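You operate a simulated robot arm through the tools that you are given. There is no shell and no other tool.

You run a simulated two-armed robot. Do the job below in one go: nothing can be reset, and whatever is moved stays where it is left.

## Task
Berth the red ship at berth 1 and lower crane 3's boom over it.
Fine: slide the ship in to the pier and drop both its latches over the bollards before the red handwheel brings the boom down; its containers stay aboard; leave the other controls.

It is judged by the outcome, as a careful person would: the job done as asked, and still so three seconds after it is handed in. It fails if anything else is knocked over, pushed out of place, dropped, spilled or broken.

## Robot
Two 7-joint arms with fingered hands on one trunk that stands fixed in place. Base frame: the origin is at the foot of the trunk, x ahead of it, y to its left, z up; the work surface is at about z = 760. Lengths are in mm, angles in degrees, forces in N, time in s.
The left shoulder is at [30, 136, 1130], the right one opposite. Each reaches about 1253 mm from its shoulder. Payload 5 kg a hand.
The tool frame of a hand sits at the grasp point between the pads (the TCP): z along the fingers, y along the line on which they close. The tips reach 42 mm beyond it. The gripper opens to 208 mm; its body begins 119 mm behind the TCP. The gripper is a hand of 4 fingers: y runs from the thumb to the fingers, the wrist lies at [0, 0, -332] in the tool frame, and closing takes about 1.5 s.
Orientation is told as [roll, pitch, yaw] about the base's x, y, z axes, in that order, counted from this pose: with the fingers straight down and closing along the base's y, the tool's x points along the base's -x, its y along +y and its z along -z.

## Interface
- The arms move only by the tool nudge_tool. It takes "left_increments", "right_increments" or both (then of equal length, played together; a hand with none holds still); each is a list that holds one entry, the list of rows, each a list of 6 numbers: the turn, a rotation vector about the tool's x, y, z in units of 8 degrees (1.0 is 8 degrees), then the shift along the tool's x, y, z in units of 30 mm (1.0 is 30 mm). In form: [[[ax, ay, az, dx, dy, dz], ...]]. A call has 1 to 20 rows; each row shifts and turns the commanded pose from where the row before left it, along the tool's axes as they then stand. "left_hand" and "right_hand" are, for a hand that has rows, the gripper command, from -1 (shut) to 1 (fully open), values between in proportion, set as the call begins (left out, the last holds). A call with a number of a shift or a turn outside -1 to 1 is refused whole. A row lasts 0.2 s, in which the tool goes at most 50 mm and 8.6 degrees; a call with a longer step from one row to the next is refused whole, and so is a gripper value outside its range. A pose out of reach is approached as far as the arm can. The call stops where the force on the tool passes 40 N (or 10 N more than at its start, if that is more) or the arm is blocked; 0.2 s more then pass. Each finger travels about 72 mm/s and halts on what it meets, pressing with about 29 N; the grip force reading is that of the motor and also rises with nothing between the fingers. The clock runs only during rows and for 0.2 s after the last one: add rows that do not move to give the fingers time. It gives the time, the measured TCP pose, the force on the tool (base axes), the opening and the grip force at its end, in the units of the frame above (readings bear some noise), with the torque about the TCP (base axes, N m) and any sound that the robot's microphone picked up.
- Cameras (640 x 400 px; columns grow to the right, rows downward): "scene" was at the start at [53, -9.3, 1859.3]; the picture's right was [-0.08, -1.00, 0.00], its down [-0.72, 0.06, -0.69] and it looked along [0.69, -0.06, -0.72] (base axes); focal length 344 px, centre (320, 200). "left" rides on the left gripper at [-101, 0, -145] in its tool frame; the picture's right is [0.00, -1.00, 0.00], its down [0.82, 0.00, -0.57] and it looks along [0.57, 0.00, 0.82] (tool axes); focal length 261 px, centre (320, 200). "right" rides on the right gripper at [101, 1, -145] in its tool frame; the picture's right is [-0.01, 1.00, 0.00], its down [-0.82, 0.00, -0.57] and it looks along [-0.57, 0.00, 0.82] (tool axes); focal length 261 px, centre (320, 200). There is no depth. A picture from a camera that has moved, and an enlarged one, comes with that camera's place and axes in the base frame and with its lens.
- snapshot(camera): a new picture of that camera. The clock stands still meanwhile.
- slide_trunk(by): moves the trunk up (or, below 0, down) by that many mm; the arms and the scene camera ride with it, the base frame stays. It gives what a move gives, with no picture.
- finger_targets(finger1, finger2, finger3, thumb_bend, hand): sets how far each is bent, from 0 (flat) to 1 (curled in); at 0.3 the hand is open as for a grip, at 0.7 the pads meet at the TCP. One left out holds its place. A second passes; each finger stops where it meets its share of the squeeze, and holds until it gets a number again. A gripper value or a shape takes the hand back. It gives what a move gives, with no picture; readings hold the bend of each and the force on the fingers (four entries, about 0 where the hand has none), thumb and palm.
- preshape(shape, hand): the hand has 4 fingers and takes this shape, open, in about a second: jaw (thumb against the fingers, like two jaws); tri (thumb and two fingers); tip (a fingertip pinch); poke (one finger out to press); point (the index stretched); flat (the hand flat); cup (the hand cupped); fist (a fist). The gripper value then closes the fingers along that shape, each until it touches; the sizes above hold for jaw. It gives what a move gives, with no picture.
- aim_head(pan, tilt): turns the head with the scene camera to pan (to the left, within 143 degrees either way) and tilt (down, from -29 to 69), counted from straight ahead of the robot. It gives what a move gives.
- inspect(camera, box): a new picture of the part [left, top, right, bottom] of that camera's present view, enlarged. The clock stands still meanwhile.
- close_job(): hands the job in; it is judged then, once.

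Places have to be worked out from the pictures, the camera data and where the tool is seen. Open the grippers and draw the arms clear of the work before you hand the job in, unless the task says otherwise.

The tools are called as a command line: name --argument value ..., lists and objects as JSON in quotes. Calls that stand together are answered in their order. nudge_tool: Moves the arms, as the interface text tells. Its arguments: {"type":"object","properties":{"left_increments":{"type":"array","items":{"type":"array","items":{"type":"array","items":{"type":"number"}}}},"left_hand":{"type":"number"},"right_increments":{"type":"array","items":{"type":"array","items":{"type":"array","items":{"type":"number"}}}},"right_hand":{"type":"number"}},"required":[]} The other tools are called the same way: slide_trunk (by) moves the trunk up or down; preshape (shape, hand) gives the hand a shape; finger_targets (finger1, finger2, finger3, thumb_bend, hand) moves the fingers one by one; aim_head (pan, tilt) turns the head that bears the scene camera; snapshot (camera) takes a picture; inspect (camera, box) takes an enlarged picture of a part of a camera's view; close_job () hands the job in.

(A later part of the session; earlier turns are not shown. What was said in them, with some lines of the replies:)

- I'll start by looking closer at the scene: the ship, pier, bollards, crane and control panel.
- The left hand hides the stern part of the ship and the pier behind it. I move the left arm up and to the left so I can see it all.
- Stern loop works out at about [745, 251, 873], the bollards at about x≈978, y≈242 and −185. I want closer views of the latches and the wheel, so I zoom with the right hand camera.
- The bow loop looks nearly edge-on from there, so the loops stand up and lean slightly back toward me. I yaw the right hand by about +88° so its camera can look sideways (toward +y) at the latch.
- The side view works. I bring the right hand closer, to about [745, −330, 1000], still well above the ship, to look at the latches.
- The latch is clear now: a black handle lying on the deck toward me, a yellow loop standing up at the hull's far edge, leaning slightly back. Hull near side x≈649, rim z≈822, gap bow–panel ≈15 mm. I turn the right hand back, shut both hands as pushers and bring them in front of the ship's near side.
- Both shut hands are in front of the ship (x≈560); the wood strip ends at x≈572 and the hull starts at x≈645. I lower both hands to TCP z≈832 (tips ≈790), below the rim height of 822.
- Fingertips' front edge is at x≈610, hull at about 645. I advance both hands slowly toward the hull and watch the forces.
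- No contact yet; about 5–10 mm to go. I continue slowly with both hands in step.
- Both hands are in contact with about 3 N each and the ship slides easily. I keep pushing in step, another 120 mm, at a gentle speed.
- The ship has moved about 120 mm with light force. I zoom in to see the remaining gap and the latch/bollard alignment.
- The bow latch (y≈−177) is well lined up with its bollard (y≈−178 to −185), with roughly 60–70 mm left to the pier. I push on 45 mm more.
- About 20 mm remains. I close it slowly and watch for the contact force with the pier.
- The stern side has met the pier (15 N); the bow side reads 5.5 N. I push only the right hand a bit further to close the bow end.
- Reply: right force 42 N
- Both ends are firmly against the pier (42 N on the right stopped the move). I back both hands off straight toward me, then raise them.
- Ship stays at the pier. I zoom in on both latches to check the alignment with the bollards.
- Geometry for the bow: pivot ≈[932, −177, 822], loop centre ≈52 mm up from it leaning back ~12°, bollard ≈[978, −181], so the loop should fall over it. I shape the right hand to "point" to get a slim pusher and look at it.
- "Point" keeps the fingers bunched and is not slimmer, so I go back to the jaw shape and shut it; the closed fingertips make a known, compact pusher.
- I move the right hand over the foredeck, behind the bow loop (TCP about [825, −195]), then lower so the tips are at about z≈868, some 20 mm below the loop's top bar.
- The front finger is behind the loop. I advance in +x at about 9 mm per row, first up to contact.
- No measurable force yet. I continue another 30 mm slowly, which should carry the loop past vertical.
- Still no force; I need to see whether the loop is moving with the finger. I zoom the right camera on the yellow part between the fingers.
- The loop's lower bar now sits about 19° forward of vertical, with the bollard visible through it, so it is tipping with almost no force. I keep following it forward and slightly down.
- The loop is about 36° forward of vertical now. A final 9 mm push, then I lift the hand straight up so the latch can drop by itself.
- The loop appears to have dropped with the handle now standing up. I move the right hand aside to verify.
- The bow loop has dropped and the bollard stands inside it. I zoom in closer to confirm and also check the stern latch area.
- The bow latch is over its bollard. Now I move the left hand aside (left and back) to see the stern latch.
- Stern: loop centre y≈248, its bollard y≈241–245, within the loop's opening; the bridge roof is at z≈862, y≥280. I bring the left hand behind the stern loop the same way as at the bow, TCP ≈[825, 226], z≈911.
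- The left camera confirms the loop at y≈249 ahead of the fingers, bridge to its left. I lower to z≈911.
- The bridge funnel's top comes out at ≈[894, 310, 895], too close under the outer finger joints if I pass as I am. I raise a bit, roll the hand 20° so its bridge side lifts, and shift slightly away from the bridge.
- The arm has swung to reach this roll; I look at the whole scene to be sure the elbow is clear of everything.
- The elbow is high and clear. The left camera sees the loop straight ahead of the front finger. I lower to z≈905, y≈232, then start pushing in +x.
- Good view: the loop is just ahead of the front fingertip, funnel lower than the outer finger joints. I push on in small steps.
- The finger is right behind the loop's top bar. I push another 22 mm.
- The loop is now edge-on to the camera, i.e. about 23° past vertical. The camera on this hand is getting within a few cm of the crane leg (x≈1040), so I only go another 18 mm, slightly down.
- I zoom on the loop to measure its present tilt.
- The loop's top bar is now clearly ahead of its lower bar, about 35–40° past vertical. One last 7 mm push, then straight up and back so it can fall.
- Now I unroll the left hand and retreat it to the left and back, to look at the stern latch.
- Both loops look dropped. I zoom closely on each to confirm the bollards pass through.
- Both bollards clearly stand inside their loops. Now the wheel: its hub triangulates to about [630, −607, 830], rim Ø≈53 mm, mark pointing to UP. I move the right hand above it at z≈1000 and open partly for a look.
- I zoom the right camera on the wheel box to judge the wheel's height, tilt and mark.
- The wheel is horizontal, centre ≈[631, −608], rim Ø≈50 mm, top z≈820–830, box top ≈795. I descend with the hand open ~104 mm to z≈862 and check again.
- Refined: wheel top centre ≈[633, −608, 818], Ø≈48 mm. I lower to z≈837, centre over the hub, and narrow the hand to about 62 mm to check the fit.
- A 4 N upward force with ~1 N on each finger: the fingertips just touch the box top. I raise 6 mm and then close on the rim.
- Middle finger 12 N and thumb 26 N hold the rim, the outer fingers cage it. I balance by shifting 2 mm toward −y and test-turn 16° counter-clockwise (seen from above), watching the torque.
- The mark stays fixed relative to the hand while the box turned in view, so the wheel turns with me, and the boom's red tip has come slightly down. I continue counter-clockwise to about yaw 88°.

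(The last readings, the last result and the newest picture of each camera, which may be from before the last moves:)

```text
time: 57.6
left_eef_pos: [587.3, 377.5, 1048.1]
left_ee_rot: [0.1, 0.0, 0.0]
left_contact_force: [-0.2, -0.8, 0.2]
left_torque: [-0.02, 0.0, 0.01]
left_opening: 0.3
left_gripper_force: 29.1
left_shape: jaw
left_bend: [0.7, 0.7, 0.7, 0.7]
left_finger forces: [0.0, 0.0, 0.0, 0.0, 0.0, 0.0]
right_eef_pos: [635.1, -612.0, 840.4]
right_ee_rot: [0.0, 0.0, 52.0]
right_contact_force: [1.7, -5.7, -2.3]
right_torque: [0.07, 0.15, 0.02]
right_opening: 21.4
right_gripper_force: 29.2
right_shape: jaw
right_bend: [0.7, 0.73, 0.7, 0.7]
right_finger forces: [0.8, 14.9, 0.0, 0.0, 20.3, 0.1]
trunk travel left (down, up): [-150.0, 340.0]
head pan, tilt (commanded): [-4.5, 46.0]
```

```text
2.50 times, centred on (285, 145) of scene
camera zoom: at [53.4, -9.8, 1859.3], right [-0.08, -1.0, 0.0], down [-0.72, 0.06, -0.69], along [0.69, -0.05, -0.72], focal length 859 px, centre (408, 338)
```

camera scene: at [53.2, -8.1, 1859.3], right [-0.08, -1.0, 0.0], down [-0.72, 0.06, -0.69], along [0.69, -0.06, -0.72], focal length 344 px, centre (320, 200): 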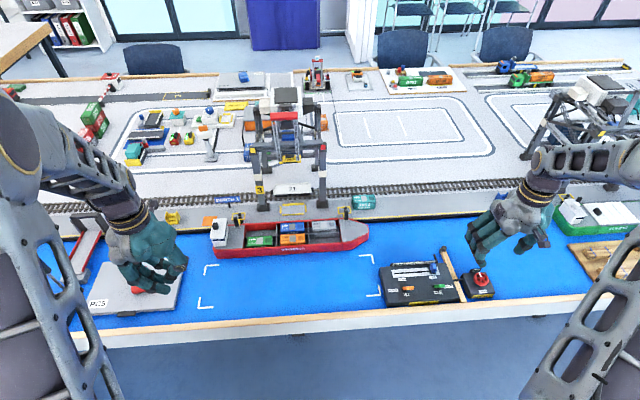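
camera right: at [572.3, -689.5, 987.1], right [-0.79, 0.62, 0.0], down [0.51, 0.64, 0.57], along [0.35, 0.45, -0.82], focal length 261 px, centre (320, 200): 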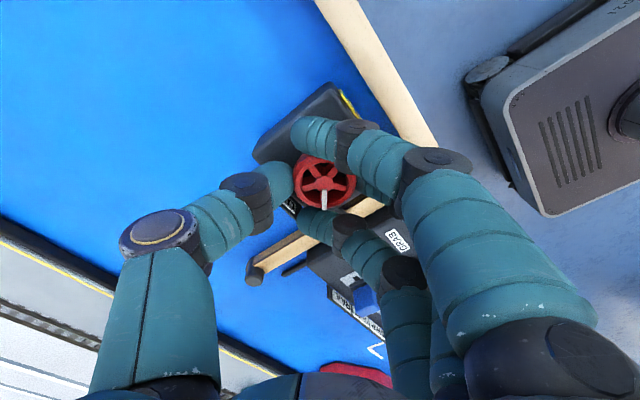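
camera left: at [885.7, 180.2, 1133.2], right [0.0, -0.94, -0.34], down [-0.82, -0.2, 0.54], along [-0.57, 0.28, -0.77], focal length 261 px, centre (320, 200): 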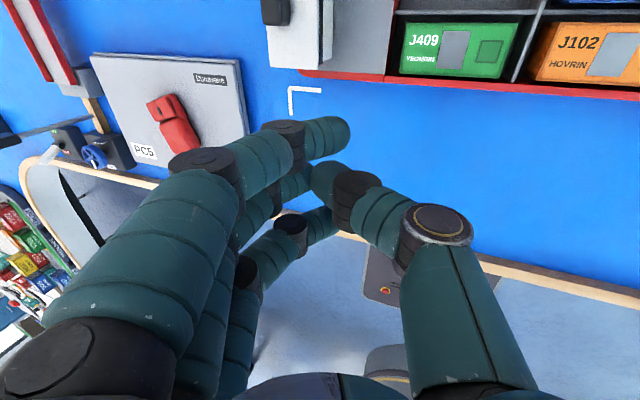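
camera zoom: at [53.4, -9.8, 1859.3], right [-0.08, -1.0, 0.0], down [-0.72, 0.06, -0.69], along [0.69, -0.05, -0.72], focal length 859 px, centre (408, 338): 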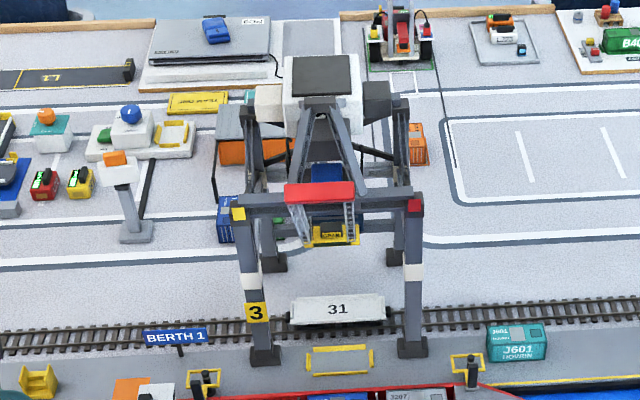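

The boom is coming down as the wheel turns. I continue counter-clockwise to about yaw 88°.

nudge_tool --right_increments '[[[0, 0, -0.75, 0, 0, 0], [0, 0, -0.75, 0, 0, 0], [0, 0, -0.75, 0, 0, 0], [0, 0, -0.75, 0, 0, 0], [0, 0, -0.75, 0, 0, 0], [0, 0, -0.75, 0, 0, 0], [0, 0, 0, 0, 0, 0]]]'

snapshot --camera "right"

snapshot --camera "scene"

inspect --camera "scene" --box '[220, 65, 350, 225]'

```text
time: 59.2
left_eef_pos: [589.0, 378.1, 1047.1]
left_ee_rot: [0.0, 0.0, 0.0]
left_contact_force: [1.3, -0.1, 0.3]
left_torque: [-0.05, 0.04, 0.0]
left_opening: 0.0
left_gripper_force: 29.3
left_shape: jaw
left_bend: [0.7, 0.7, 0.7, 0.7]
left_finger forces: [0.0, 0.0, 0.0, 0.0, 0.1, 0.0]
right_eef_pos: [635.5, -609.9, 841.2]
right_ee_rot: [-0.1, -0.1, 88.0]
right_contact_force: [6.2, 4.7, 1.7]
right_torque: [0.12, 0.17, 0.03]
right_opening: 21.7
right_gripper_force: 29.4
right_shape: jaw
right_bend: [0.7, 0.73, 0.7, 0.71]
right_finger forces: [0.2, 15.6, 0.0, 0.0, 21.8, 0.0]
trunk travel left (down, up): [-150.0, 340.0]
head pan, tilt (commanded): [-4.5, 46.0]
```

```text
taken
camera right: at [631.2, -709.4, 986.9], right [-1.0, 0.04, 0.0], down [0.03, 0.82, 0.57], along [0.02, 0.57, -0.82], focal length 261 px, centre (320, 200)
```

right: 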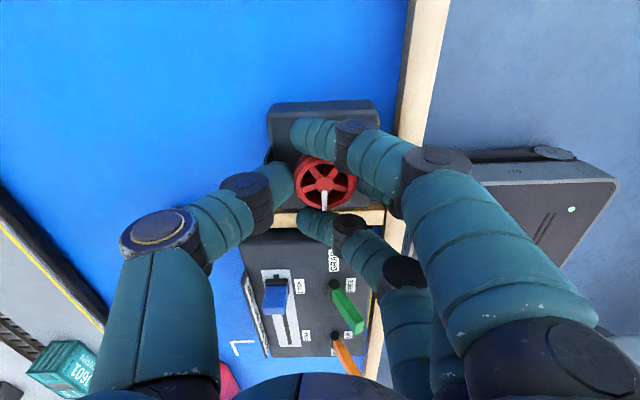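

```text
taken
camera scene: at [54.1, -8.2, 1859.2], right [-0.08, -1.0, 0.0], down [-0.72, 0.06, -0.69], along [0.69, -0.06, -0.72], focal length 344 px, centre (320, 200)
```

scene: 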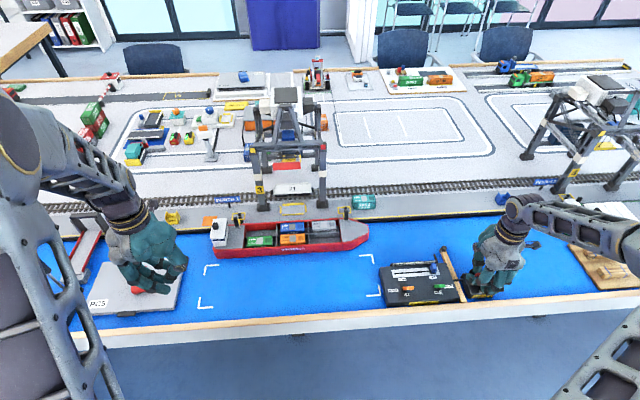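

```text
2.50 times, centred on (285, 145) of scene
camera zoom: at [54.1, -8.2, 1859.2], right [-0.08, -1.0, 0.0], down [-0.72, 0.06, -0.69], along [0.69, -0.06, -0.72], focal length 859 px, centre (408, 338)
```

zoom: 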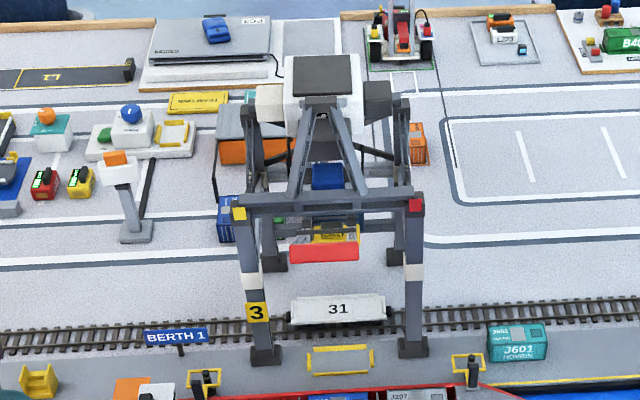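

About half-way (88°); the boom's tip now points at me. I try another 32° with the same grip, watching that the arm follows.

nudge_tool --right_increments '[[[0, 0, -0.75, 0, 0, 0], [0, 0, -0.75, 0, 0, 0], [0, 0, -0.75, 0, 0, 0], [0, 0, -0.75, 0, 0, 0], [0, 0, -0.75, 0, 0, 0], [0, 0, 0, 0, 0, 0]]]'

snapshot --camera "right"

snapshot --camera "scene"

```text
time: 60.6
left_eef_pos: [587.8, 378.4, 1047.0]
left_ee_rot: [0.0, 0.0, 0.0]
left_contact_force: [0.2, 0.2, -0.6]
left_torque: [0.0, -0.03, 0.02]
left_opening: 0.1
left_gripper_force: 28.8
left_shape: jaw
left_bend: [0.7, 0.7, 0.7, 0.7]
left_finger forces: [0.0, 0.1, 0.0, 0.0, 0.1, 0.1]
right_eef_pos: [635.9, -610.4, 841.4]
right_ee_rot: [0.0, 0.0, 90.9]
right_contact_force: [11.9, 11.0, 1.8]
right_torque: [0.3, -0.05, -0.03]
right_opening: 21.9
right_gripper_force: 28.8
right_shape: jaw
right_bend: [0.7, 0.73, 0.7, 0.7]
right_finger forces: [0.0, 13.6, 0.1, 0.0, 25.3, 0.1]
right hand out of reach, approached as far as the arm can: row 1, 2, 3, 4, 5
trunk travel left (down, up): [-150.0, 340.0]
head pan, tilt (commanded): [-4.5, 46.0]
```

```text
taken
camera right: at [636.0, -709.8, 987.0], right [-1.0, -0.01, 0.0], down [-0.01, 0.82, 0.57], along [-0.01, 0.57, -0.82], focal length 261 px, centre (320, 200)
```

right: 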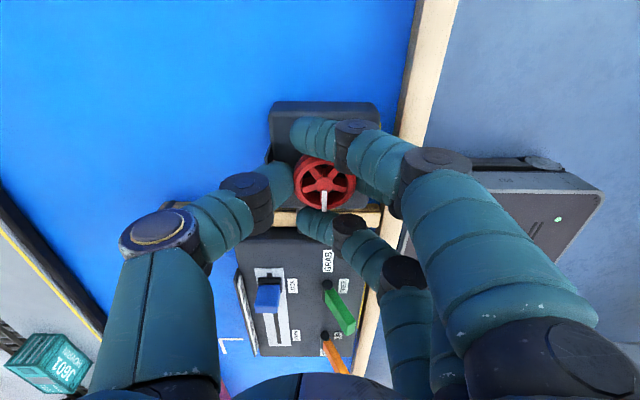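

```text
taken
camera scene: at [53.7, -8.5, 1859.3], right [-0.08, -1.0, 0.0], down [-0.72, 0.06, -0.69], along [0.69, -0.06, -0.72], focal length 344 px, centre (320, 200)
```

scene: 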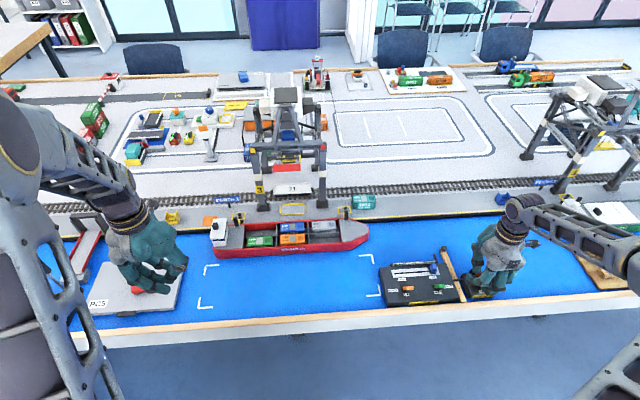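

The wrist limit is at about 91°. The wheel has turned ~91°. I release slightly, lift clear, and will re-grip at a fresh angle for the other half.

nudge_tool --right_increments '[[[0, 0, 0, 0, 0, 0], [0, 0, 0, 0, 0, 0], [0, 0, 0, 0, 0, -0.3], [0, 0, 0, 0, 0, -0.6], [0, 0, 0, 0, 0, -0.9], [0, 0, 0, 0, 0, -1], [0, 0, 0, 0, 0, -1], [0, 0, 0, 0, 0, 0]]]' --right_hand -0.35

snapshot --camera "right"

inspect --camera "scene" --box '[220, 65, 350, 225]'

```text
time: 62.4
left_eef_pos: [588.2, 377.2, 1048.6]
left_ee_rot: [0.1, 0.0, -0.1]
left_contact_force: [0.5, -0.5, -0.7]
left_torque: [0.05, 0.06, -0.03]
left_opening: 0.0
left_gripper_force: 29.7
left_shape: jaw
left_bend: [0.7, 0.7, 0.7, 0.7]
left_finger forces: [0.0, 0.0, 0.1, 0.0, 0.0, 0.1]
right_eef_pos: [632.6, -611.3, 957.8]
right_ee_rot: [0.0, 0.0, 90.8]
right_contact_force: [-0.1, -1.0, -0.6]
right_torque: [0.03, 0.02, -0.01]
right_opening: 67.2
right_gripper_force: 0.1
right_shape: jaw
right_bend: [0.73, 0.74, 0.73, 0.7]
right_finger forces: [0.0, 0.1, 0.0, 0.2, 0.0, 0.0]
trunk travel left (down, up): [-150.0, 340.0]
head pan, tilt (commanded): [-4.5, 46.0]
```

```text
taken
camera right: at [634.7, -710.8, 1102.8], right [-1.0, -0.01, 0.0], down [-0.01, 0.82, 0.57], along [-0.01, 0.57, -0.82], focal length 261 px, centre (320, 200)
```

right: 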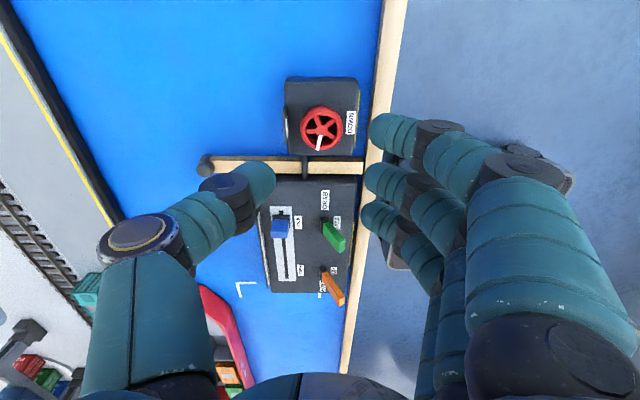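

```text
2.50 times, centred on (285, 145) of scene
camera zoom: at [53.6, -9.9, 1859.2], right [-0.08, -1.0, 0.0], down [-0.72, 0.06, -0.69], along [0.69, -0.06, -0.72], focal length 859 px, centre (408, 338)
```

zoom: 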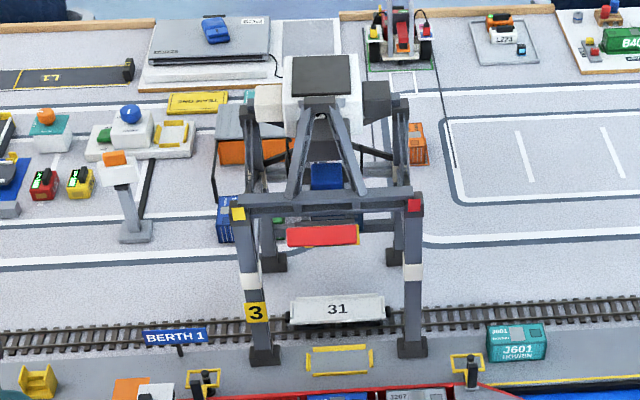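

The wheel's mark points near +y (~80°); the boom eased back slightly on release. I turn the empty hand back clockwise to about −15° for a fresh grip.

nudge_tool --right_increments '[[[0, 0, 1, 0, 0, 0], [0, 0, 1, 0, 0, 0], [0, 0, 1, 0, 0, 0], [0, 0, 1, 0, 0, 0], [0, 0, 1, 0, 0, 0], [0, 0, 1, 0, 0, 0], [0, 0, 1, 0, 0, 0], [0, 0, 1, 0, 0, 0], [0, 0, 1, 0, 0, 0], [0, 0, 1, 0, 0, 0], [0, 0, 1, 0, 0, 0], [0, 0, 1, 0, 0, 0], [0, 0, 1, 0, 0, 0]]]'

snapshot --camera "right"

inspect --camera "scene" --box '[220, 65, 350, 225]'

```text
time: 65.2
left_eef_pos: [587.5, 377.1, 1048.9]
left_ee_rot: [0.0, -0.1, 0.0]
left_contact_force: [0.5, 0.3, 0.7]
left_torque: [-0.02, -0.02, -0.01]
left_opening: 0.0
left_gripper_force: 28.6
left_shape: jaw
left_bend: [0.7, 0.7, 0.7, 0.7]
left_finger forces: [0.0, 0.0, 0.0, 0.0, 0.0, 0.0]
right_eef_pos: [633.4, -611.5, 957.0]
right_ee_rot: [0.0, 0.0, -13.2]
right_contact_force: [0.9, 0.3, -0.6]
right_torque: [0.02, 0.02, 0.02]
right_opening: 66.9
right_gripper_force: 0.0
right_shape: jaw
right_bend: [0.73, 0.74, 0.73, 0.7]
right_finger forces: [0.0, 0.1, 0.0, 0.1, 0.0, 0.0]
trunk travel left (down, up): [-150.0, 340.0]
head pan, tilt (commanded): [-4.5, 46.0]
```

```text
taken
camera right: at [535.8, -587.0, 1101.8], right [0.23, 0.97, 0.0], down [0.8, -0.19, 0.57], along [0.56, -0.13, -0.82], focal length 261 px, centre (320, 200)
```

right: 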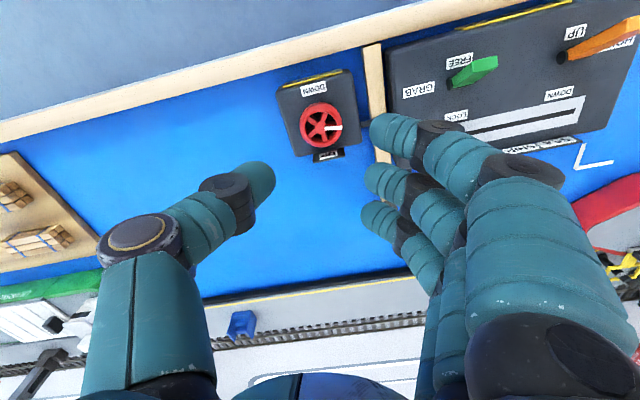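

```text
2.50 times, centred on (285, 145) of scene
camera zoom: at [53.0, -9.0, 1859.3], right [-0.08, -1.0, 0.0], down [-0.72, 0.06, -0.69], along [0.69, -0.06, -0.72], focal length 859 px, centre (408, 338)
```

zoom: 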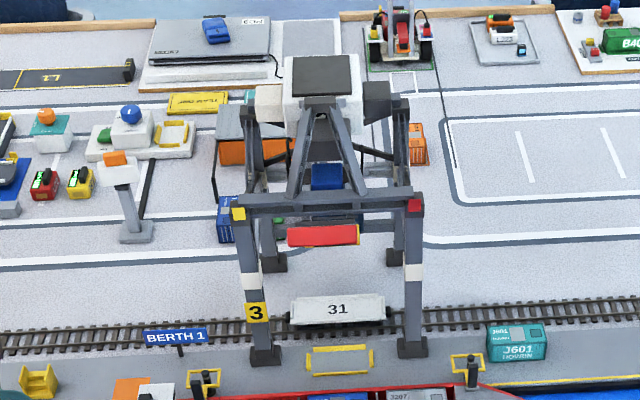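

The boom held its place while free. The mark is now at ≈77° from UP, so about 103° remain; I turn the hand 24° further clockwise first, so one grip covers it all.

nudge_tool --right_increments '[[[0, 0, 1, 0, 0, 0], [0, 0, 1, 0, 0, 0], [0, 0, 1, 0, 0, 0], [0, 0, 0, 0, 0, 0]]]'

snapshot --camera "right"

snapshot --camera "scene"

```text
time: 66.2
left_eef_pos: [587.6, 377.4, 1048.3]
left_ee_rot: [0.1, -0.1, 0.1]
left_contact_force: [-0.2, 1.0, 0.2]
left_torque: [0.03, -0.03, 0.06]
left_opening: 0.0
left_gripper_force: 28.9
left_shape: jaw
left_bend: [0.7, 0.7, 0.7, 0.7]
left_finger forces: [0.1, 0.0, 0.0, 0.0, 0.1, 0.1]
right_eef_pos: [634.4, -612.5, 956.1]
right_ee_rot: [0.0, 0.1, -37.1]
right_contact_force: [-0.2, -0.2, -0.5]
right_torque: [0.0, 0.0, -0.03]
right_opening: 67.2
right_gripper_force: 0.0
right_shape: jaw
right_bend: [0.73, 0.74, 0.73, 0.7]
right_finger forces: [0.0, 0.0, 0.1, 0.0, 0.0, 0.1]
trunk travel left (down, up): [-150.0, 340.0]
head pan, tilt (commanded): [-4.5, 46.0]
```

```text
taken
camera right: at [554.0, -549.7, 1101.4], right [0.61, 0.79, 0.0], down [0.65, -0.5, 0.57], along [0.45, -0.35, -0.82], focal length 261 px, centre (320, 200)
```

right: 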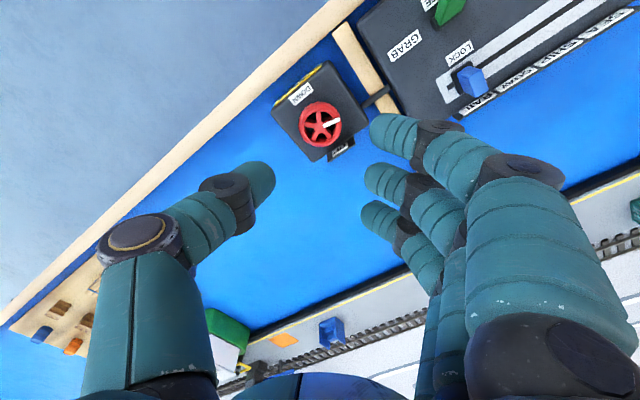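

```text
taken
camera scene: at [52.8, -9.6, 1859.3], right [-0.08, -1.0, 0.0], down [-0.72, 0.06, -0.69], along [0.69, -0.06, -0.72], focal length 344 px, centre (320, 200)
```

scene: 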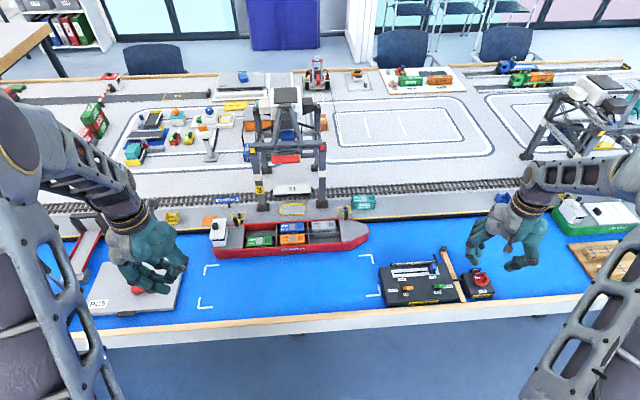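

The hub is at about [631, −610] seen from here, centred under the hand. I descend to z≈843 with the hand open 67 mm around the rim.

nudge_tool --right_increments '[[[0, 0, 0, 0.1, 0.03, 0.8], [0, 0, 0, 0, 0, 0.9], [0, 0, 0, 0, 0, 0.9], [0, 0, 0, 0, 0, 0.8], [0, 0, 0, 0, 0, 0.35], [0, 0, 0, 0, 0, 0]]]'

snapshot --camera "right"

```text
time: 67.6
left_eef_pos: [587.0, 379.5, 1048.8]
left_ee_rot: [0.0, 0.1, 0.0]
left_contact_force: [-0.1, 0.7, -0.3]
left_torque: [-0.03, -0.02, 0.04]
left_opening: 0.0
left_gripper_force: 28.7
left_shape: jaw
left_bend: [0.7, 0.7, 0.7, 0.7]
left_finger forces: [0.1, 0.0, 0.0, 0.1, 0.1, 0.1]
right_eef_pos: [632.6, -609.7, 842.2]
right_ee_rot: [0.0, 0.1, -37.1]
right_contact_force: [-0.4, 0.0, -0.3]
right_torque: [-0.03, -0.05, 0.02]
right_opening: 66.9
right_gripper_force: 0.0
right_shape: jaw
right_bend: [0.73, 0.74, 0.73, 0.7]
right_finger forces: [0.0, 0.0, 0.1, 0.1, 0.1, 0.0]
trunk travel left (down, up): [-150.0, 340.0]
head pan, tilt (commanded): [-4.5, 46.0]
```

```text
taken
camera right: at [552.0, -547.2, 988.2], right [0.61, 0.8, 0.0], down [0.65, -0.5, 0.57], along [0.45, -0.35, -0.82], focal length 261 px, centre (320, 200)
```

right: 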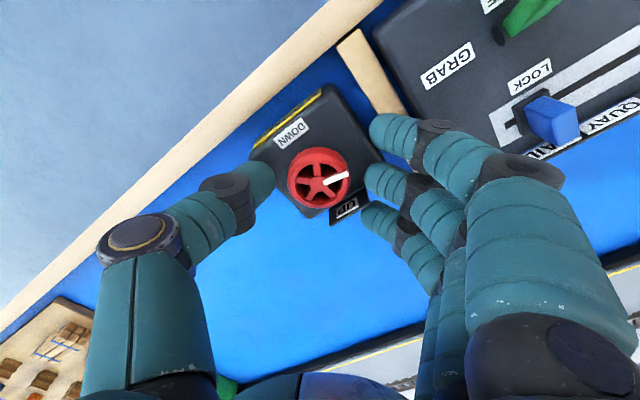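

The wheel sits between thumb and fingers with no contact. I close on the rim.

nudge_tool --right_increments '[[[0, 0, 0, 0, 0, 0], [0, 0, 0, 0, 0, 0], [0, 0, 0, 0, 0, 0], [0, 0, 0, 0, 0, 0], [0, 0, 0, 0, 0, 0], [0, 0, 0, 0, 0, 0]]]' --right_hand -1

snapshot --camera "right"

```text
time: 69.0
left_eef_pos: [586.4, 376.4, 1047.8]
left_ee_rot: [-0.1, 0.0, -0.1]
left_contact_force: [1.2, -0.2, -0.5]
left_torque: [0.01, 0.0, 0.03]
left_opening: 0.0
left_gripper_force: 29.0
left_shape: jaw
left_bend: [0.7, 0.7, 0.7, 0.7]
left_finger forces: [0.0, 0.0, 0.0, 0.0, 0.0, 0.0]
right_eef_pos: [630.8, -611.3, 843.0]
right_ee_rot: [-0.1, -0.1, -37.0]
right_contact_force: [-8.2, -10.3, -1.0]
right_torque: [-0.12, 0.09, -0.03]
right_opening: 21.8
right_gripper_force: 29.4
right_shape: jaw
right_bend: [0.7, 0.73, 0.7, 0.7]
right_finger forces: [0.0, 12.3, 0.0, 0.0, 25.4, 0.1]
trunk travel left (down, up): [-150.0, 340.0]
head pan, tilt (commanded): [-4.5, 46.0]
```

```text
taken
camera right: at [550.7, -549.0, 988.0], right [0.61, 0.79, 0.0], down [0.65, -0.5, 0.57], along [0.45, -0.35, -0.82], focal length 261 px, centre (320, 200)
```

right: 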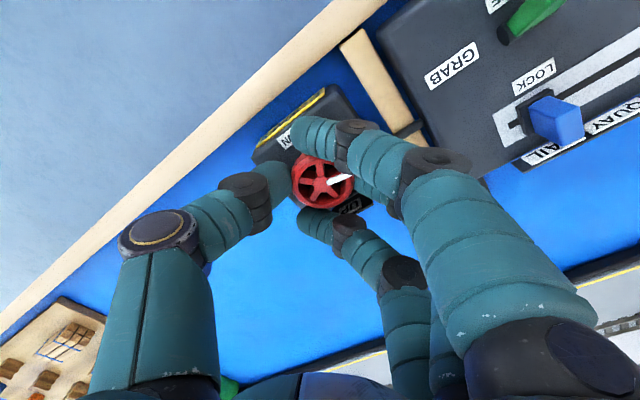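

Same grip as before (12 N / 25 N). I turn counter-clockwise 72° in this grip, at 6° per row.

nudge_tool --right_increments '[[[0, 0, 0, 0, -0.07, 0], [0, 0, -0.75, 0, 0, 0], [0, 0, -0.75, 0, 0, 0], [0, 0, -0.75, 0, 0, 0], [0, 0, -0.75, 0, 0, 0], [0, 0, -0.75, 0, 0, 0], [0, 0, -0.75, 0, 0, 0], [0, 0, -0.75, 0, 0, 0], [0, 0, -0.75, 0, 0, 0], [0, 0, -0.75, 0, 0, 0], [0, 0, -0.75, 0, 0, 0], [0, 0, -0.75, 0, 0, 0], [0, 0, -0.75, 0, 0, 0], [0, 0, 0, 0, 0, 0]]]'

snapshot --camera "right"

inspect --camera "scene" --box '[210, 65, 360, 265]'

```text
time: 72.0
left_eef_pos: [588.1, 377.3, 1048.7]
left_ee_rot: [0.0, 0.0, 0.0]
left_contact_force: [-0.7, -0.8, 0.5]
left_torque: [0.01, 0.03, -0.03]
left_opening: 0.3
left_gripper_force: 28.9
left_shape: jaw
left_bend: [0.7, 0.7, 0.7, 0.7]
left_finger forces: [0.1, 0.0, 0.0, 0.1, 0.0, 0.0]
right_eef_pos: [632.2, -611.2, 842.9]
right_ee_rot: [0.0, 0.0, 35.0]
right_contact_force: [8.9, -9.9, -3.2]
right_torque: [-0.13, -0.17, 0.03]
right_opening: 21.4
right_gripper_force: 28.9
right_shape: jaw
right_bend: [0.7, 0.73, 0.7, 0.7]
right_finger forces: [0.0, 11.4, 0.0, 0.1, 24.9, 0.0]
trunk travel left (down, up): [-150.0, 340.0]
head pan, tilt (commanded): [-4.5, 46.0]
```

```text
taken
camera right: at [549.4, -667.6, 988.2], right [-0.57, 0.82, 0.0], down [0.67, 0.47, 0.57], along [0.47, 0.33, -0.82], focal length 261 px, centre (320, 200)
```

right: 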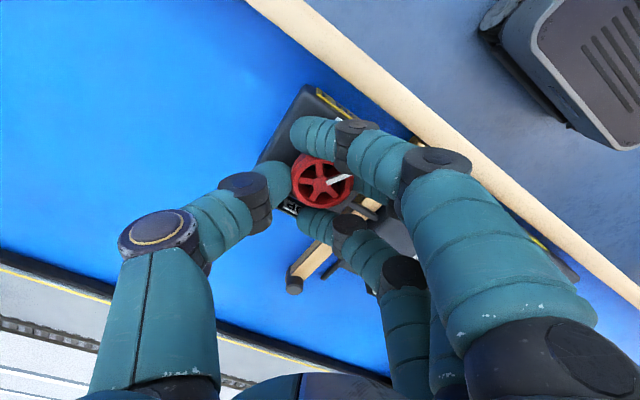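

```text
2.00 times, centred on (285, 165) of scene
camera zoom: at [53.9, -10.3, 1859.3], right [-0.08, -1.0, 0.0], down [-0.72, 0.06, -0.69], along [0.69, -0.05, -0.72], focal length 687 px, centre (390, 270)
```

zoom: 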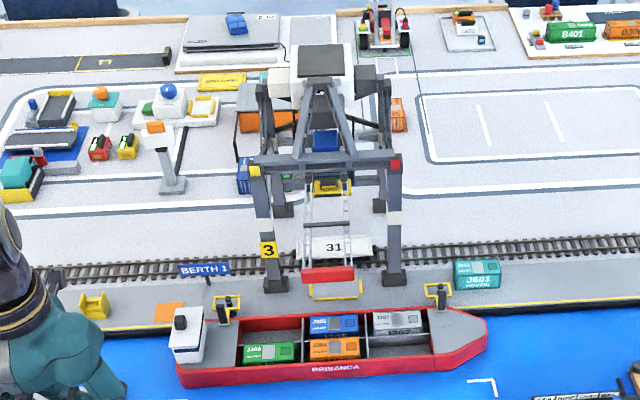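

The boom is well down over the quay edge now (wheel ≈149°). About 30° remain; I continue and watch for the end stop.

nudge_tool --right_increments '[[[0, 0, -0.75, 0, 0, 0], [0, 0, -0.75, 0, 0, 0], [0, 0, -0.75, 0, 0, 0], [0, 0, -0.6, 0, 0, 0], [0, 0, 0, 0, 0, 0]]]'

snapshot --camera "right"

inspect --camera "scene" --box '[210, 65, 360, 265]'

```text
time: 73.2
left_eef_pos: [588.2, 377.7, 1048.9]
left_ee_rot: [0.0, 0.2, 0.1]
left_contact_force: [0.7, 0.4, -0.3]
left_torque: [0.01, -0.04, 0.0]
left_opening: 0.0
left_gripper_force: 29.2
left_shape: jaw
left_bend: [0.7, 0.7, 0.7, 0.7]
left_finger forces: [0.0, 0.1, 0.0, 0.0, 0.0, 0.0]
right_eef_pos: [632.6, -611.5, 842.4]
right_ee_rot: [0.0, 0.0, 57.8]
right_contact_force: [14.9, -7.9, -1.1]
right_torque: [-0.14, -0.3, 0.02]
right_opening: 21.6
right_gripper_force: 28.6
right_shape: jaw
right_bend: [0.7, 0.73, 0.7, 0.7]
right_finger forces: [0.0, 10.8, 0.0, 0.0, 27.7, 0.1]
trunk travel left (down, up): [-150.0, 340.0]
head pan, tilt (commanded): [-4.5, 46.0]
```

```text
taken
camera right: at [578.3, -694.6, 988.2], right [-0.84, 0.54, 0.0], down [0.44, 0.69, 0.57], along [0.31, 0.48, -0.82], focal length 261 px, centre (320, 200)
```

right: 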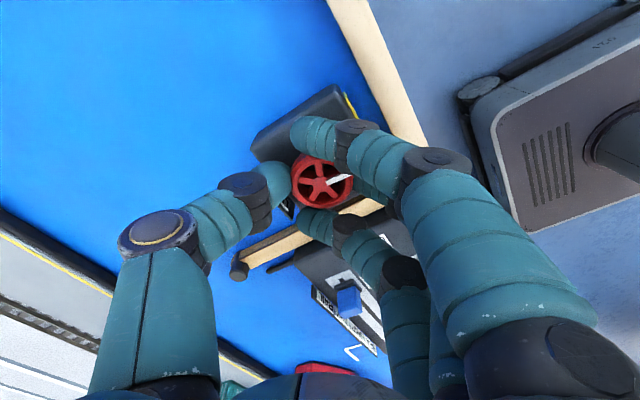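

```text
2.00 times, centred on (285, 165) of scene
camera zoom: at [54.3, -10.0, 1859.3], right [-0.08, -1.0, 0.0], down [-0.72, 0.06, -0.69], along [0.69, -0.05, -0.72], focal length 687 px, centre (390, 270)
```

zoom: 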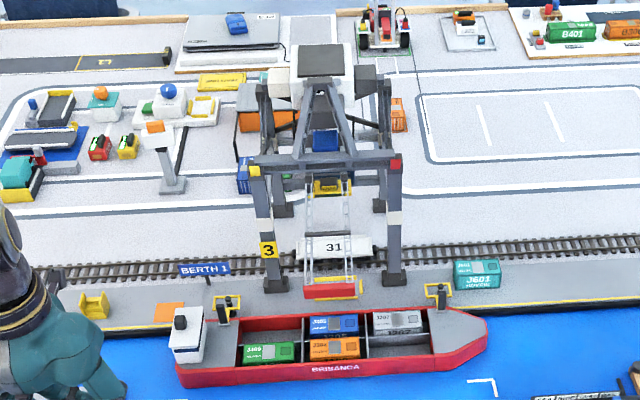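

The boom is nearly level. I turn on in smaller steps, checking whether the wheel has reached its stop.

nudge_tool --right_increments '[[[0, 0, -0.5, 0, 0, 0], [0, 0, -0.5, 0, 0, 0], [0, 0, 0, 0, 0, 0]]]'

inspect --camera "right" --box '[270, 120, 390, 230]'

inspect --camera "scene" --box '[210, 65, 360, 265]'

```text
time: 74.0
left_eef_pos: [588.7, 377.4, 1048.8]
left_ee_rot: [0.0, 0.1, 0.0]
left_contact_force: [0.4, 0.2, -0.1]
left_torque: [0.01, 0.01, 0.0]
left_opening: 0.0
left_gripper_force: 29.1
left_shape: jaw
left_bend: [0.7, 0.7, 0.7, 0.7]
left_finger forces: [0.0, 0.1, 0.0, 0.0, 0.0, 0.0]
right_eef_pos: [632.5, -610.5, 842.8]
right_ee_rot: [0.1, 0.0, 65.8]
right_contact_force: [15.4, -3.7, -3.1]
right_torque: [-0.04, -0.28, -0.3]
right_opening: 21.4
right_gripper_force: 28.6
right_shape: jaw
right_bend: [0.7, 0.73, 0.7, 0.7]
right_finger forces: [0.0, 12.1, 0.1, 0.1, 27.3, 0.0]
trunk travel left (down, up): [-150.0, 340.0]
head pan, tilt (commanded): [-4.5, 46.0]
```

```text
3.64 times, centred on (330, 175) of right
camera zoom: at [590.9, -701.5, 988.3], right [-0.91, 0.41, 0.0], down [0.34, 0.75, 0.57], along [0.24, 0.52, -0.82], focal length 948 px, centre (284, 291)
```

zoom: 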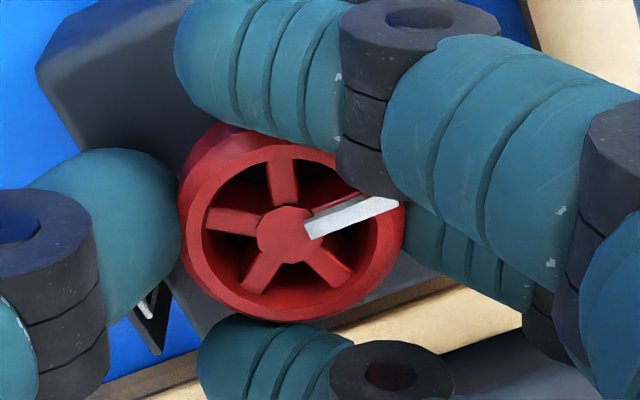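

```text
2.00 times, centred on (285, 165) of scene
camera zoom: at [54.4, -9.8, 1859.3], right [-0.08, -1.0, 0.0], down [-0.72, 0.06, -0.69], along [0.69, -0.05, -0.72], focal length 687 px, centre (390, 270)
```

zoom: 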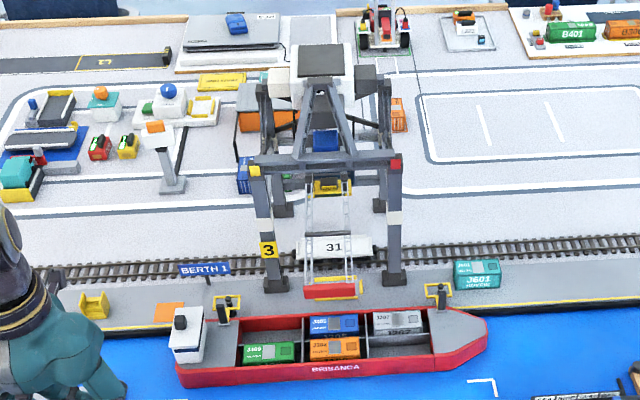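

Torque about z jumped to 0.3 N·m and the boom tip no longer moves: the wheel is at its DOWN stop (mark ≈176–180°). I now open the fingers without moving the hand and check the wheel stays.

nudge_tool --right_increments '[[[0, 0, 0, 0, 0, 0], [0, 0, 0, 0, 0, 0], [0, 0, 0, 0, 0, 0], [0, 0, 0, 0, 0, 0]]]' --right_hand -0.35

inspect --camera "right" --box '[270, 120, 390, 230]'

inspect --camera "scene" --box '[210, 65, 360, 265]'

```text
time: 75.0
left_eef_pos: [588.8, 377.3, 1049.1]
left_ee_rot: [0.1, -0.1, 0.1]
left_contact_force: [-0.6, -0.1, -0.6]
left_torque: [0.03, -0.02, -0.03]
left_opening: 0.1
left_gripper_force: 29.2
left_shape: jaw
left_bend: [0.7, 0.7, 0.7, 0.7]
left_finger forces: [0.0, 0.0, 0.0, 0.0, 0.1, 0.1]
right_eef_pos: [631.1, -612.0, 843.0]
right_ee_rot: [0.0, 0.0, 65.6]
right_contact_force: [0.9, 0.4, -0.4]
right_torque: [0.03, 0.01, 0.0]
right_opening: 67.3
right_gripper_force: 0.0
right_shape: jaw
right_bend: [0.73, 0.74, 0.73, 0.7]
right_finger forces: [0.1, 0.0, 0.0, 0.0, 0.2, 0.0]
trunk travel left (down, up): [-150.0, 340.0]
head pan, tilt (commanded): [-4.5, 46.0]
```

```text
3.64 times, centred on (330, 175) of right
camera zoom: at [589.6, -701.6, 988.9], right [-0.91, 0.41, 0.0], down [0.34, 0.75, 0.57], along [0.24, 0.52, -0.82], focal length 948 px, centre (284, 291)
```

zoom: 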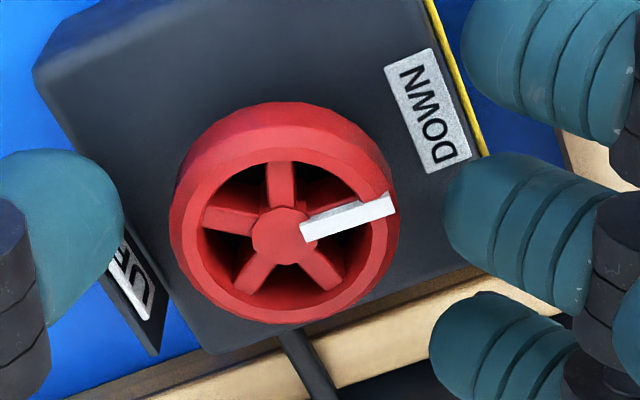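

```text
2.00 times, centred on (285, 165) of scene
camera zoom: at [53.0, -9.4, 1859.3], right [-0.08, -1.0, 0.0], down [-0.72, 0.06, -0.69], along [0.69, -0.06, -0.72], focal length 687 px, centre (390, 270)
```

zoom: 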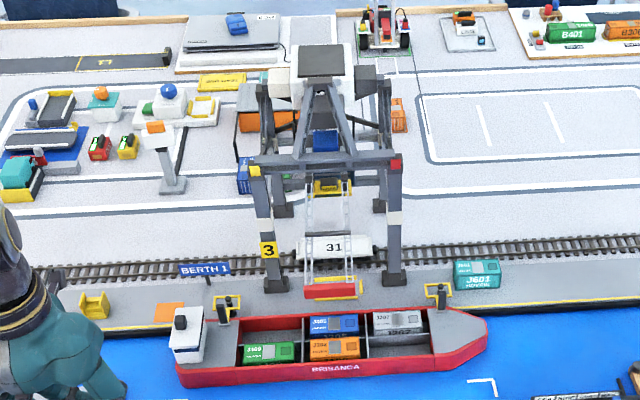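

The wheel stayed put with its mark opposite UP, i.e. at DOWN, and the boom holds. I lift the right hand straight up off the wheel.

nudge_tool --right_increments '[[[0, 0, 0, 0, 0, -0.3], [0, 0, 0, 0, 0, -0.6], [0, 0, 0, 0, 0, -1], [0, 0, 0, 0, 0, -1], [0, 0, 0, 0, 0, -1], [0, 0, 0, 0, 0, -1], [0, 0, 0, 0, 0, -1], [0, 0, 0, 0, 0, 0]]]'

snapshot --camera "right"

snapshot --camera "scene"

inspect --camera "scene" --box '[210, 65, 360, 265]'

```text
time: 76.8
left_eef_pos: [587.9, 378.7, 1047.9]
left_ee_rot: [0.0, 0.0, -0.1]
left_contact_force: [0.6, 0.1, 0.2]
left_torque: [-0.01, 0.07, 0.02]
left_opening: 0.1
left_gripper_force: 28.8
left_shape: jaw
left_bend: [0.7, 0.7, 0.7, 0.7]
left_finger forces: [0.0, 0.1, 0.0, 0.0, 0.0, 0.0]
right_eef_pos: [632.6, -610.8, 1021.9]
right_ee_rot: [0.0, 0.0, 65.7]
right_contact_force: [0.2, -1.7, 0.1]
right_torque: [-0.01, 0.02, 0.0]
right_opening: 67.0
right_gripper_force: 0.1
right_shape: jaw
right_bend: [0.73, 0.74, 0.73, 0.7]
right_finger forces: [0.0, 0.0, 0.0, 0.0, 0.0, 0.0]
trunk travel left (down, up): [-150.0, 340.0]
head pan, tilt (commanded): [-4.5, 46.0]
```

```text
taken
camera right: at [590.2, -701.3, 1166.8], right [-0.91, 0.41, 0.0], down [0.34, 0.75, 0.57], along [0.24, 0.52, -0.82], focal length 261 px, centre (320, 200)
```

right: 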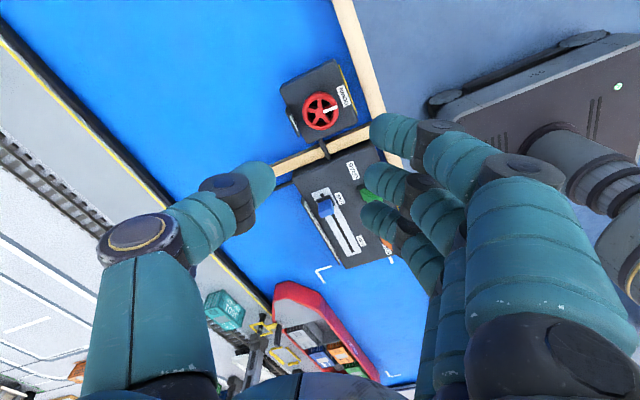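

```text
taken
camera scene: at [53.8, -9.8, 1859.2], right [-0.08, -1.0, 0.0], down [-0.72, 0.06, -0.69], along [0.69, -0.06, -0.72], focal length 344 px, centre (320, 200)
```

scene: 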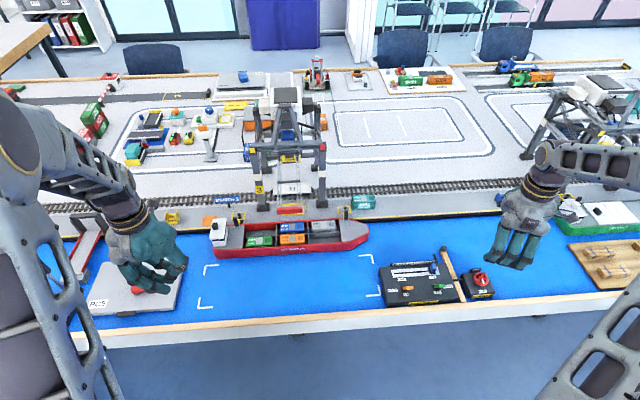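

```text
2.00 times, centred on (285, 165) of scene
camera zoom: at [53.8, -9.8, 1859.2], right [-0.08, -1.0, 0.0], down [-0.72, 0.06, -0.69], along [0.69, -0.06, -0.72], focal length 687 px, centre (390, 270)
```

zoom: 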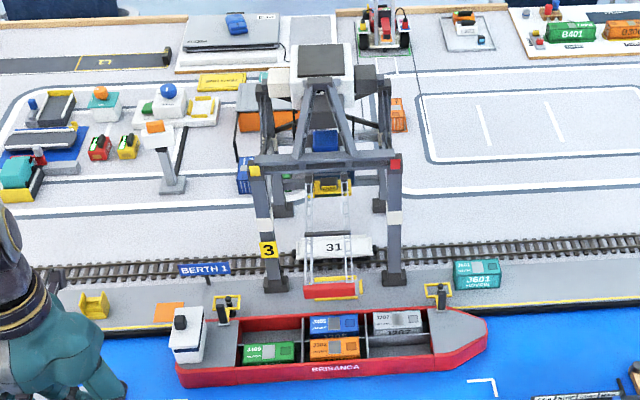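

The boom stays down after release. I open both grippers and draw both arms up and back, clear of the work.

nudge_tool --left_increments '[[[0, 0, 0, 0.5, 0.3, -0.5], [0, 0, 0, 0.5, 0.3, -0.5], [0, 0, 0, 0.5, 0.3, -0.5], [0, 0, 0, 0.5, 0.3, -0.5], [0, 0, 0, 0.5, 0.3, -0.3], [0, 0, 0, 0.3, 0, 0], [0, 0, 0, 0, 0, 0], [0, 0, 0, 0, 0, 0], [0, 0, 0, 0, 0, 0]]]' --right_increments '[[[0, 0, 1, 0, 0, -0.5], [0, 0, 1, 0, 0, -0.5], [0, 0, 1, 0, 0, -0.5], [0, 0, 1, 0, 0, -0.5], [0, 0, 1, 0, 0, -0.3], [0, 0, 1, 0, 0, 0], [0, 0, 1, 0, 0, 0], [0, 0, 1, 0, 0, 0], [0, 0, 0, 0, 0, 0]]]' --left_hand 1 --right_hand 1

nudge_tool --right_increments '[[[0, 0, 0, 1, 0, 0], [0, 0, 0, 1, 0, 0], [0, 0, 0, 1, 0, 0], [0, 0, 0, 0.5, 0, 0], [0, 0, 0, 0, 0, 0]]]'

snapshot --camera "scene"

inspect --camera "scene" --box '[190, 80, 400, 265]'

inspect --camera "scene" --box '[370, 230, 510, 315]'

```text
time: 78.8
left_eef_pos: [507.2, 422.5, 1119.5]
left_ee_rot: [0.0, 0.0, 0.0]
left_contact_force: [-0.4, 0.0, 0.4]
left_torque: [-0.01, 0.02, 0.04]
left_opening: 207.9
left_gripper_force: 0.1
left_shape: jaw
left_bend: [0.3, 0.3, 0.3, 0.3]
left_finger forces: [0.0, 0.0, 0.1, 0.0, 0.1, 0.0]
right_eef_pos: [631.8, -610.6, 1089.2]
right_ee_rot: [-0.1, 0.0, 1.8]
right_contact_force: [0.3, 0.2, 0.4]
right_torque: [-0.01, -0.01, 0.0]
right_opening: 207.8
right_gripper_force: 0.1
right_shape: jaw
right_bend: [0.3, 0.3, 0.3, 0.3]
right_finger forces: [0.1, 0.1, 0.0, 0.0, 0.1, 0.0]
trunk travel left (down, up): [-150.0, 340.0]
head pan, tilt (commanded): [-4.5, 46.0]
```

```text
time: 80.0
left_eef_pos: [508.8, 421.8, 1119.4]
left_ee_rot: [-0.1, 0.0, 0.0]
left_contact_force: [0.8, -0.4, 0.1]
left_torque: [-0.02, 0.02, 0.0]
left_opening: 208.2
left_gripper_force: 0.0
left_shape: jaw
left_bend: [0.3, 0.3, 0.3, 0.3]
left_finger forces: [0.1, 0.1, 0.0, 0.1, 0.1, 0.0]
right_eef_pos: [525.5, -614.9, 1088.9]
right_ee_rot: [0.1, 0.0, 1.6]
right_contact_force: [0.7, 0.0, -0.5]
right_torque: [0.0, -0.06, 0.02]
right_opening: 207.8
right_gripper_force: 0.1
right_shape: jaw
right_bend: [0.3, 0.3, 0.3, 0.3]
right_finger forces: [0.0, 0.0, 0.0, 0.0, 0.0, 0.0]
trunk travel left (down, up): [-150.0, 340.0]
head pan, tilt (commanded): [-4.5, 46.0]
```

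```text
taken
camera scene: at [53.0, -9.4, 1859.3], right [-0.08, -1.0, 0.0], down [-0.72, 0.06, -0.69], along [0.69, -0.06, -0.72], focal length 344 px, centre (320, 200)
```

scene: 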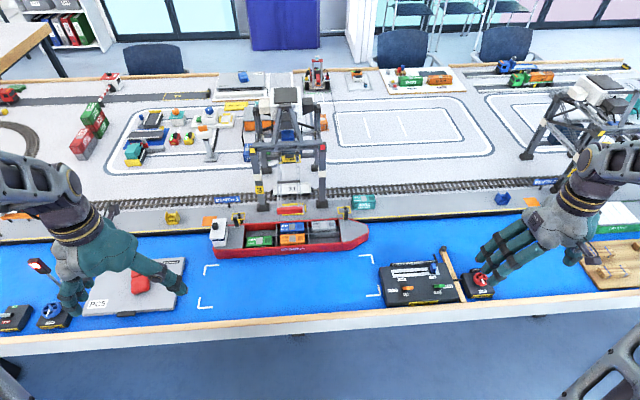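

```text
2.16 times, centred on (295, 172) of scene
camera zoom: at [53.0, -9.4, 1859.3], right [-0.08, -1.0, 0.0], down [-0.72, 0.06, -0.69], along [0.69, -0.06, -0.72], focal length 743 px, centre (374, 260)
```

zoom: 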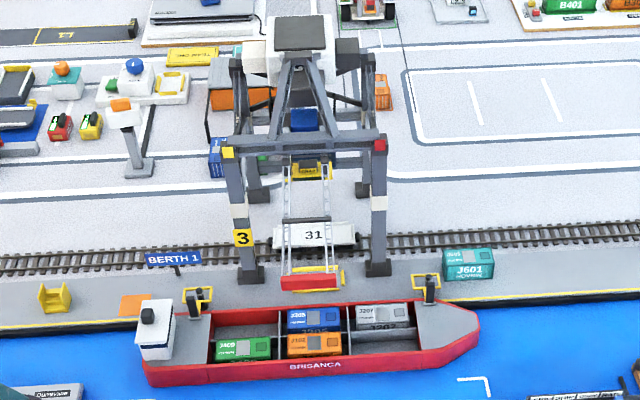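

```text
4.57 times, centred on (440, 272) of scene
camera zoom: at [53.0, -9.4, 1859.3], right [-0.08, -1.0, 0.0], down [-0.72, 0.06, -0.69], along [0.69, -0.06, -0.72], focal length 1571 px, centre (-229, -131)
```

zoom: 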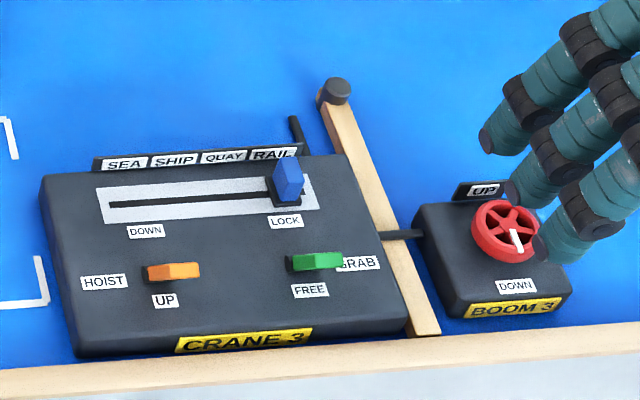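

The mark points to DOWN, hoist/grab/trolley controls are untouched, and containers are aboard. One last close check of both latches and the surroundings before handing in.

inspect --camera "scene" --box '[222, 200, 252, 226]'

inspect --camera "scene" --box '[332, 198, 362, 224]'

inspect --camera "scene" --box '[500, 60, 640, 300]'

inspect --camera "scene" --box '[0, 60, 220, 330]'

```text
15.38 times, centred on (237, 213) of scene
camera zoom: at [53.0, -9.4, 1859.3], right [-0.08, -1.0, 0.0], down [-0.72, 0.06, -0.69], along [0.69, -0.06, -0.72], focal length 5286 px, centre (1597, 0)
```

zoom: 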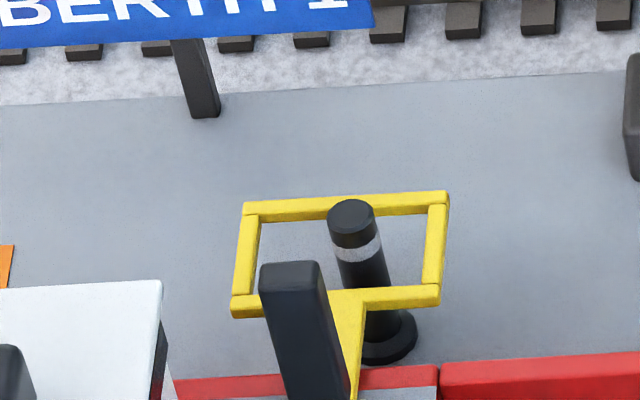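

```text
15.38 times, centred on (347, 211) of scene
camera zoom: at [53.0, -9.4, 1859.3], right [-0.08, -1.0, 0.0], down [-0.72, 0.06, -0.69], along [0.69, -0.06, -0.72], focal length 5286 px, centre (-95, 31)
```

zoom: 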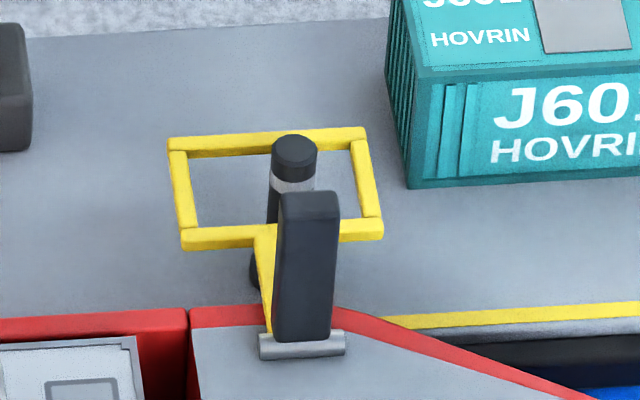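

```text
1.67 times, centred on (570, 180) of scene
camera zoom: at [53.0, -9.4, 1859.3], right [-0.08, -1.0, 0.0], down [-0.72, 0.06, -0.69], along [0.69, -0.06, -0.72], focal length 573 px, centre (-97, 233)
```

zoom: 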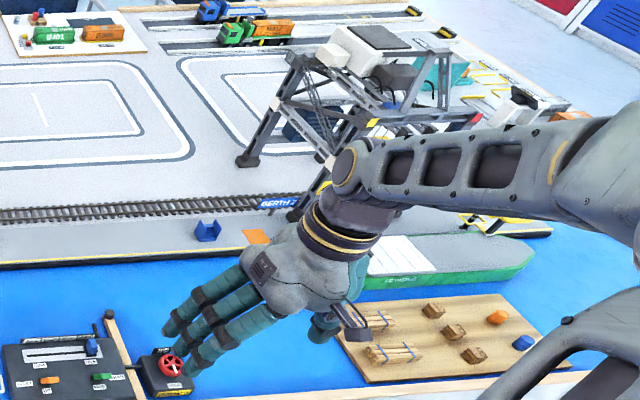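

```text
1.48 times, centred on (110, 195) of scene
camera zoom: at [53.0, -9.4, 1859.3], right [-0.08, -1.0, 0.0], down [-0.72, 0.06, -0.69], along [0.69, -0.06, -0.72], focal length 509 px, centre (631, 207)
```

zoom: 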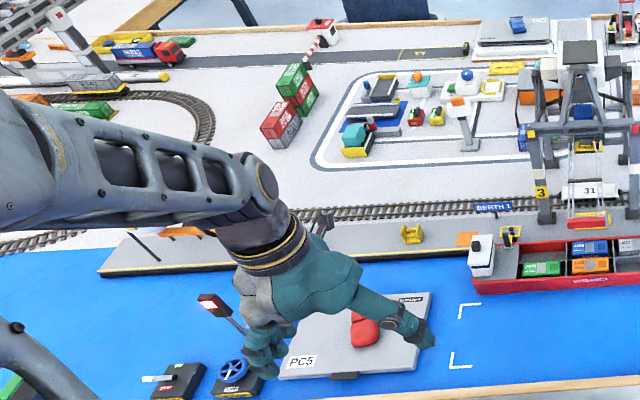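

Both bollards stand through their loops, the ship lies at the pier with all four containers aboard, the wheel is at DOWN with the boom lowered over the ship. Hands are open and clear, so I hand the job in.

close_job

```text
The job is handed in.
```

The red ship is at berth 1, both latches are over their bollards, and crane 3's boom is down over the ship.

- **Berthing:** I pushed the ship straight in with both hands until bow and stern both pressed against the pier. All four containers stayed aboard.
- **Latches:** I tipped the bow loop and then the stern loop forward, and each dropped on its own. Close-up pictures show both bollards standing through their loops.
- **Boom:** I turned the red handwheel counter-clockwise in two grips, because the wrist ran out of turn halfway. It ended at its stop with the mark on DOWN. The boom stayed down after I let go.
- **Other controls:** In the last pictures the hoist, grab and trolley controls on crane 3's panel look unchanged. I saw nothing else moved or knocked over.

Both hands were opened and drawn clear before I handed the job in. My last check was a few seconds after releasing the wheel. I have no reading from after the hand-in.
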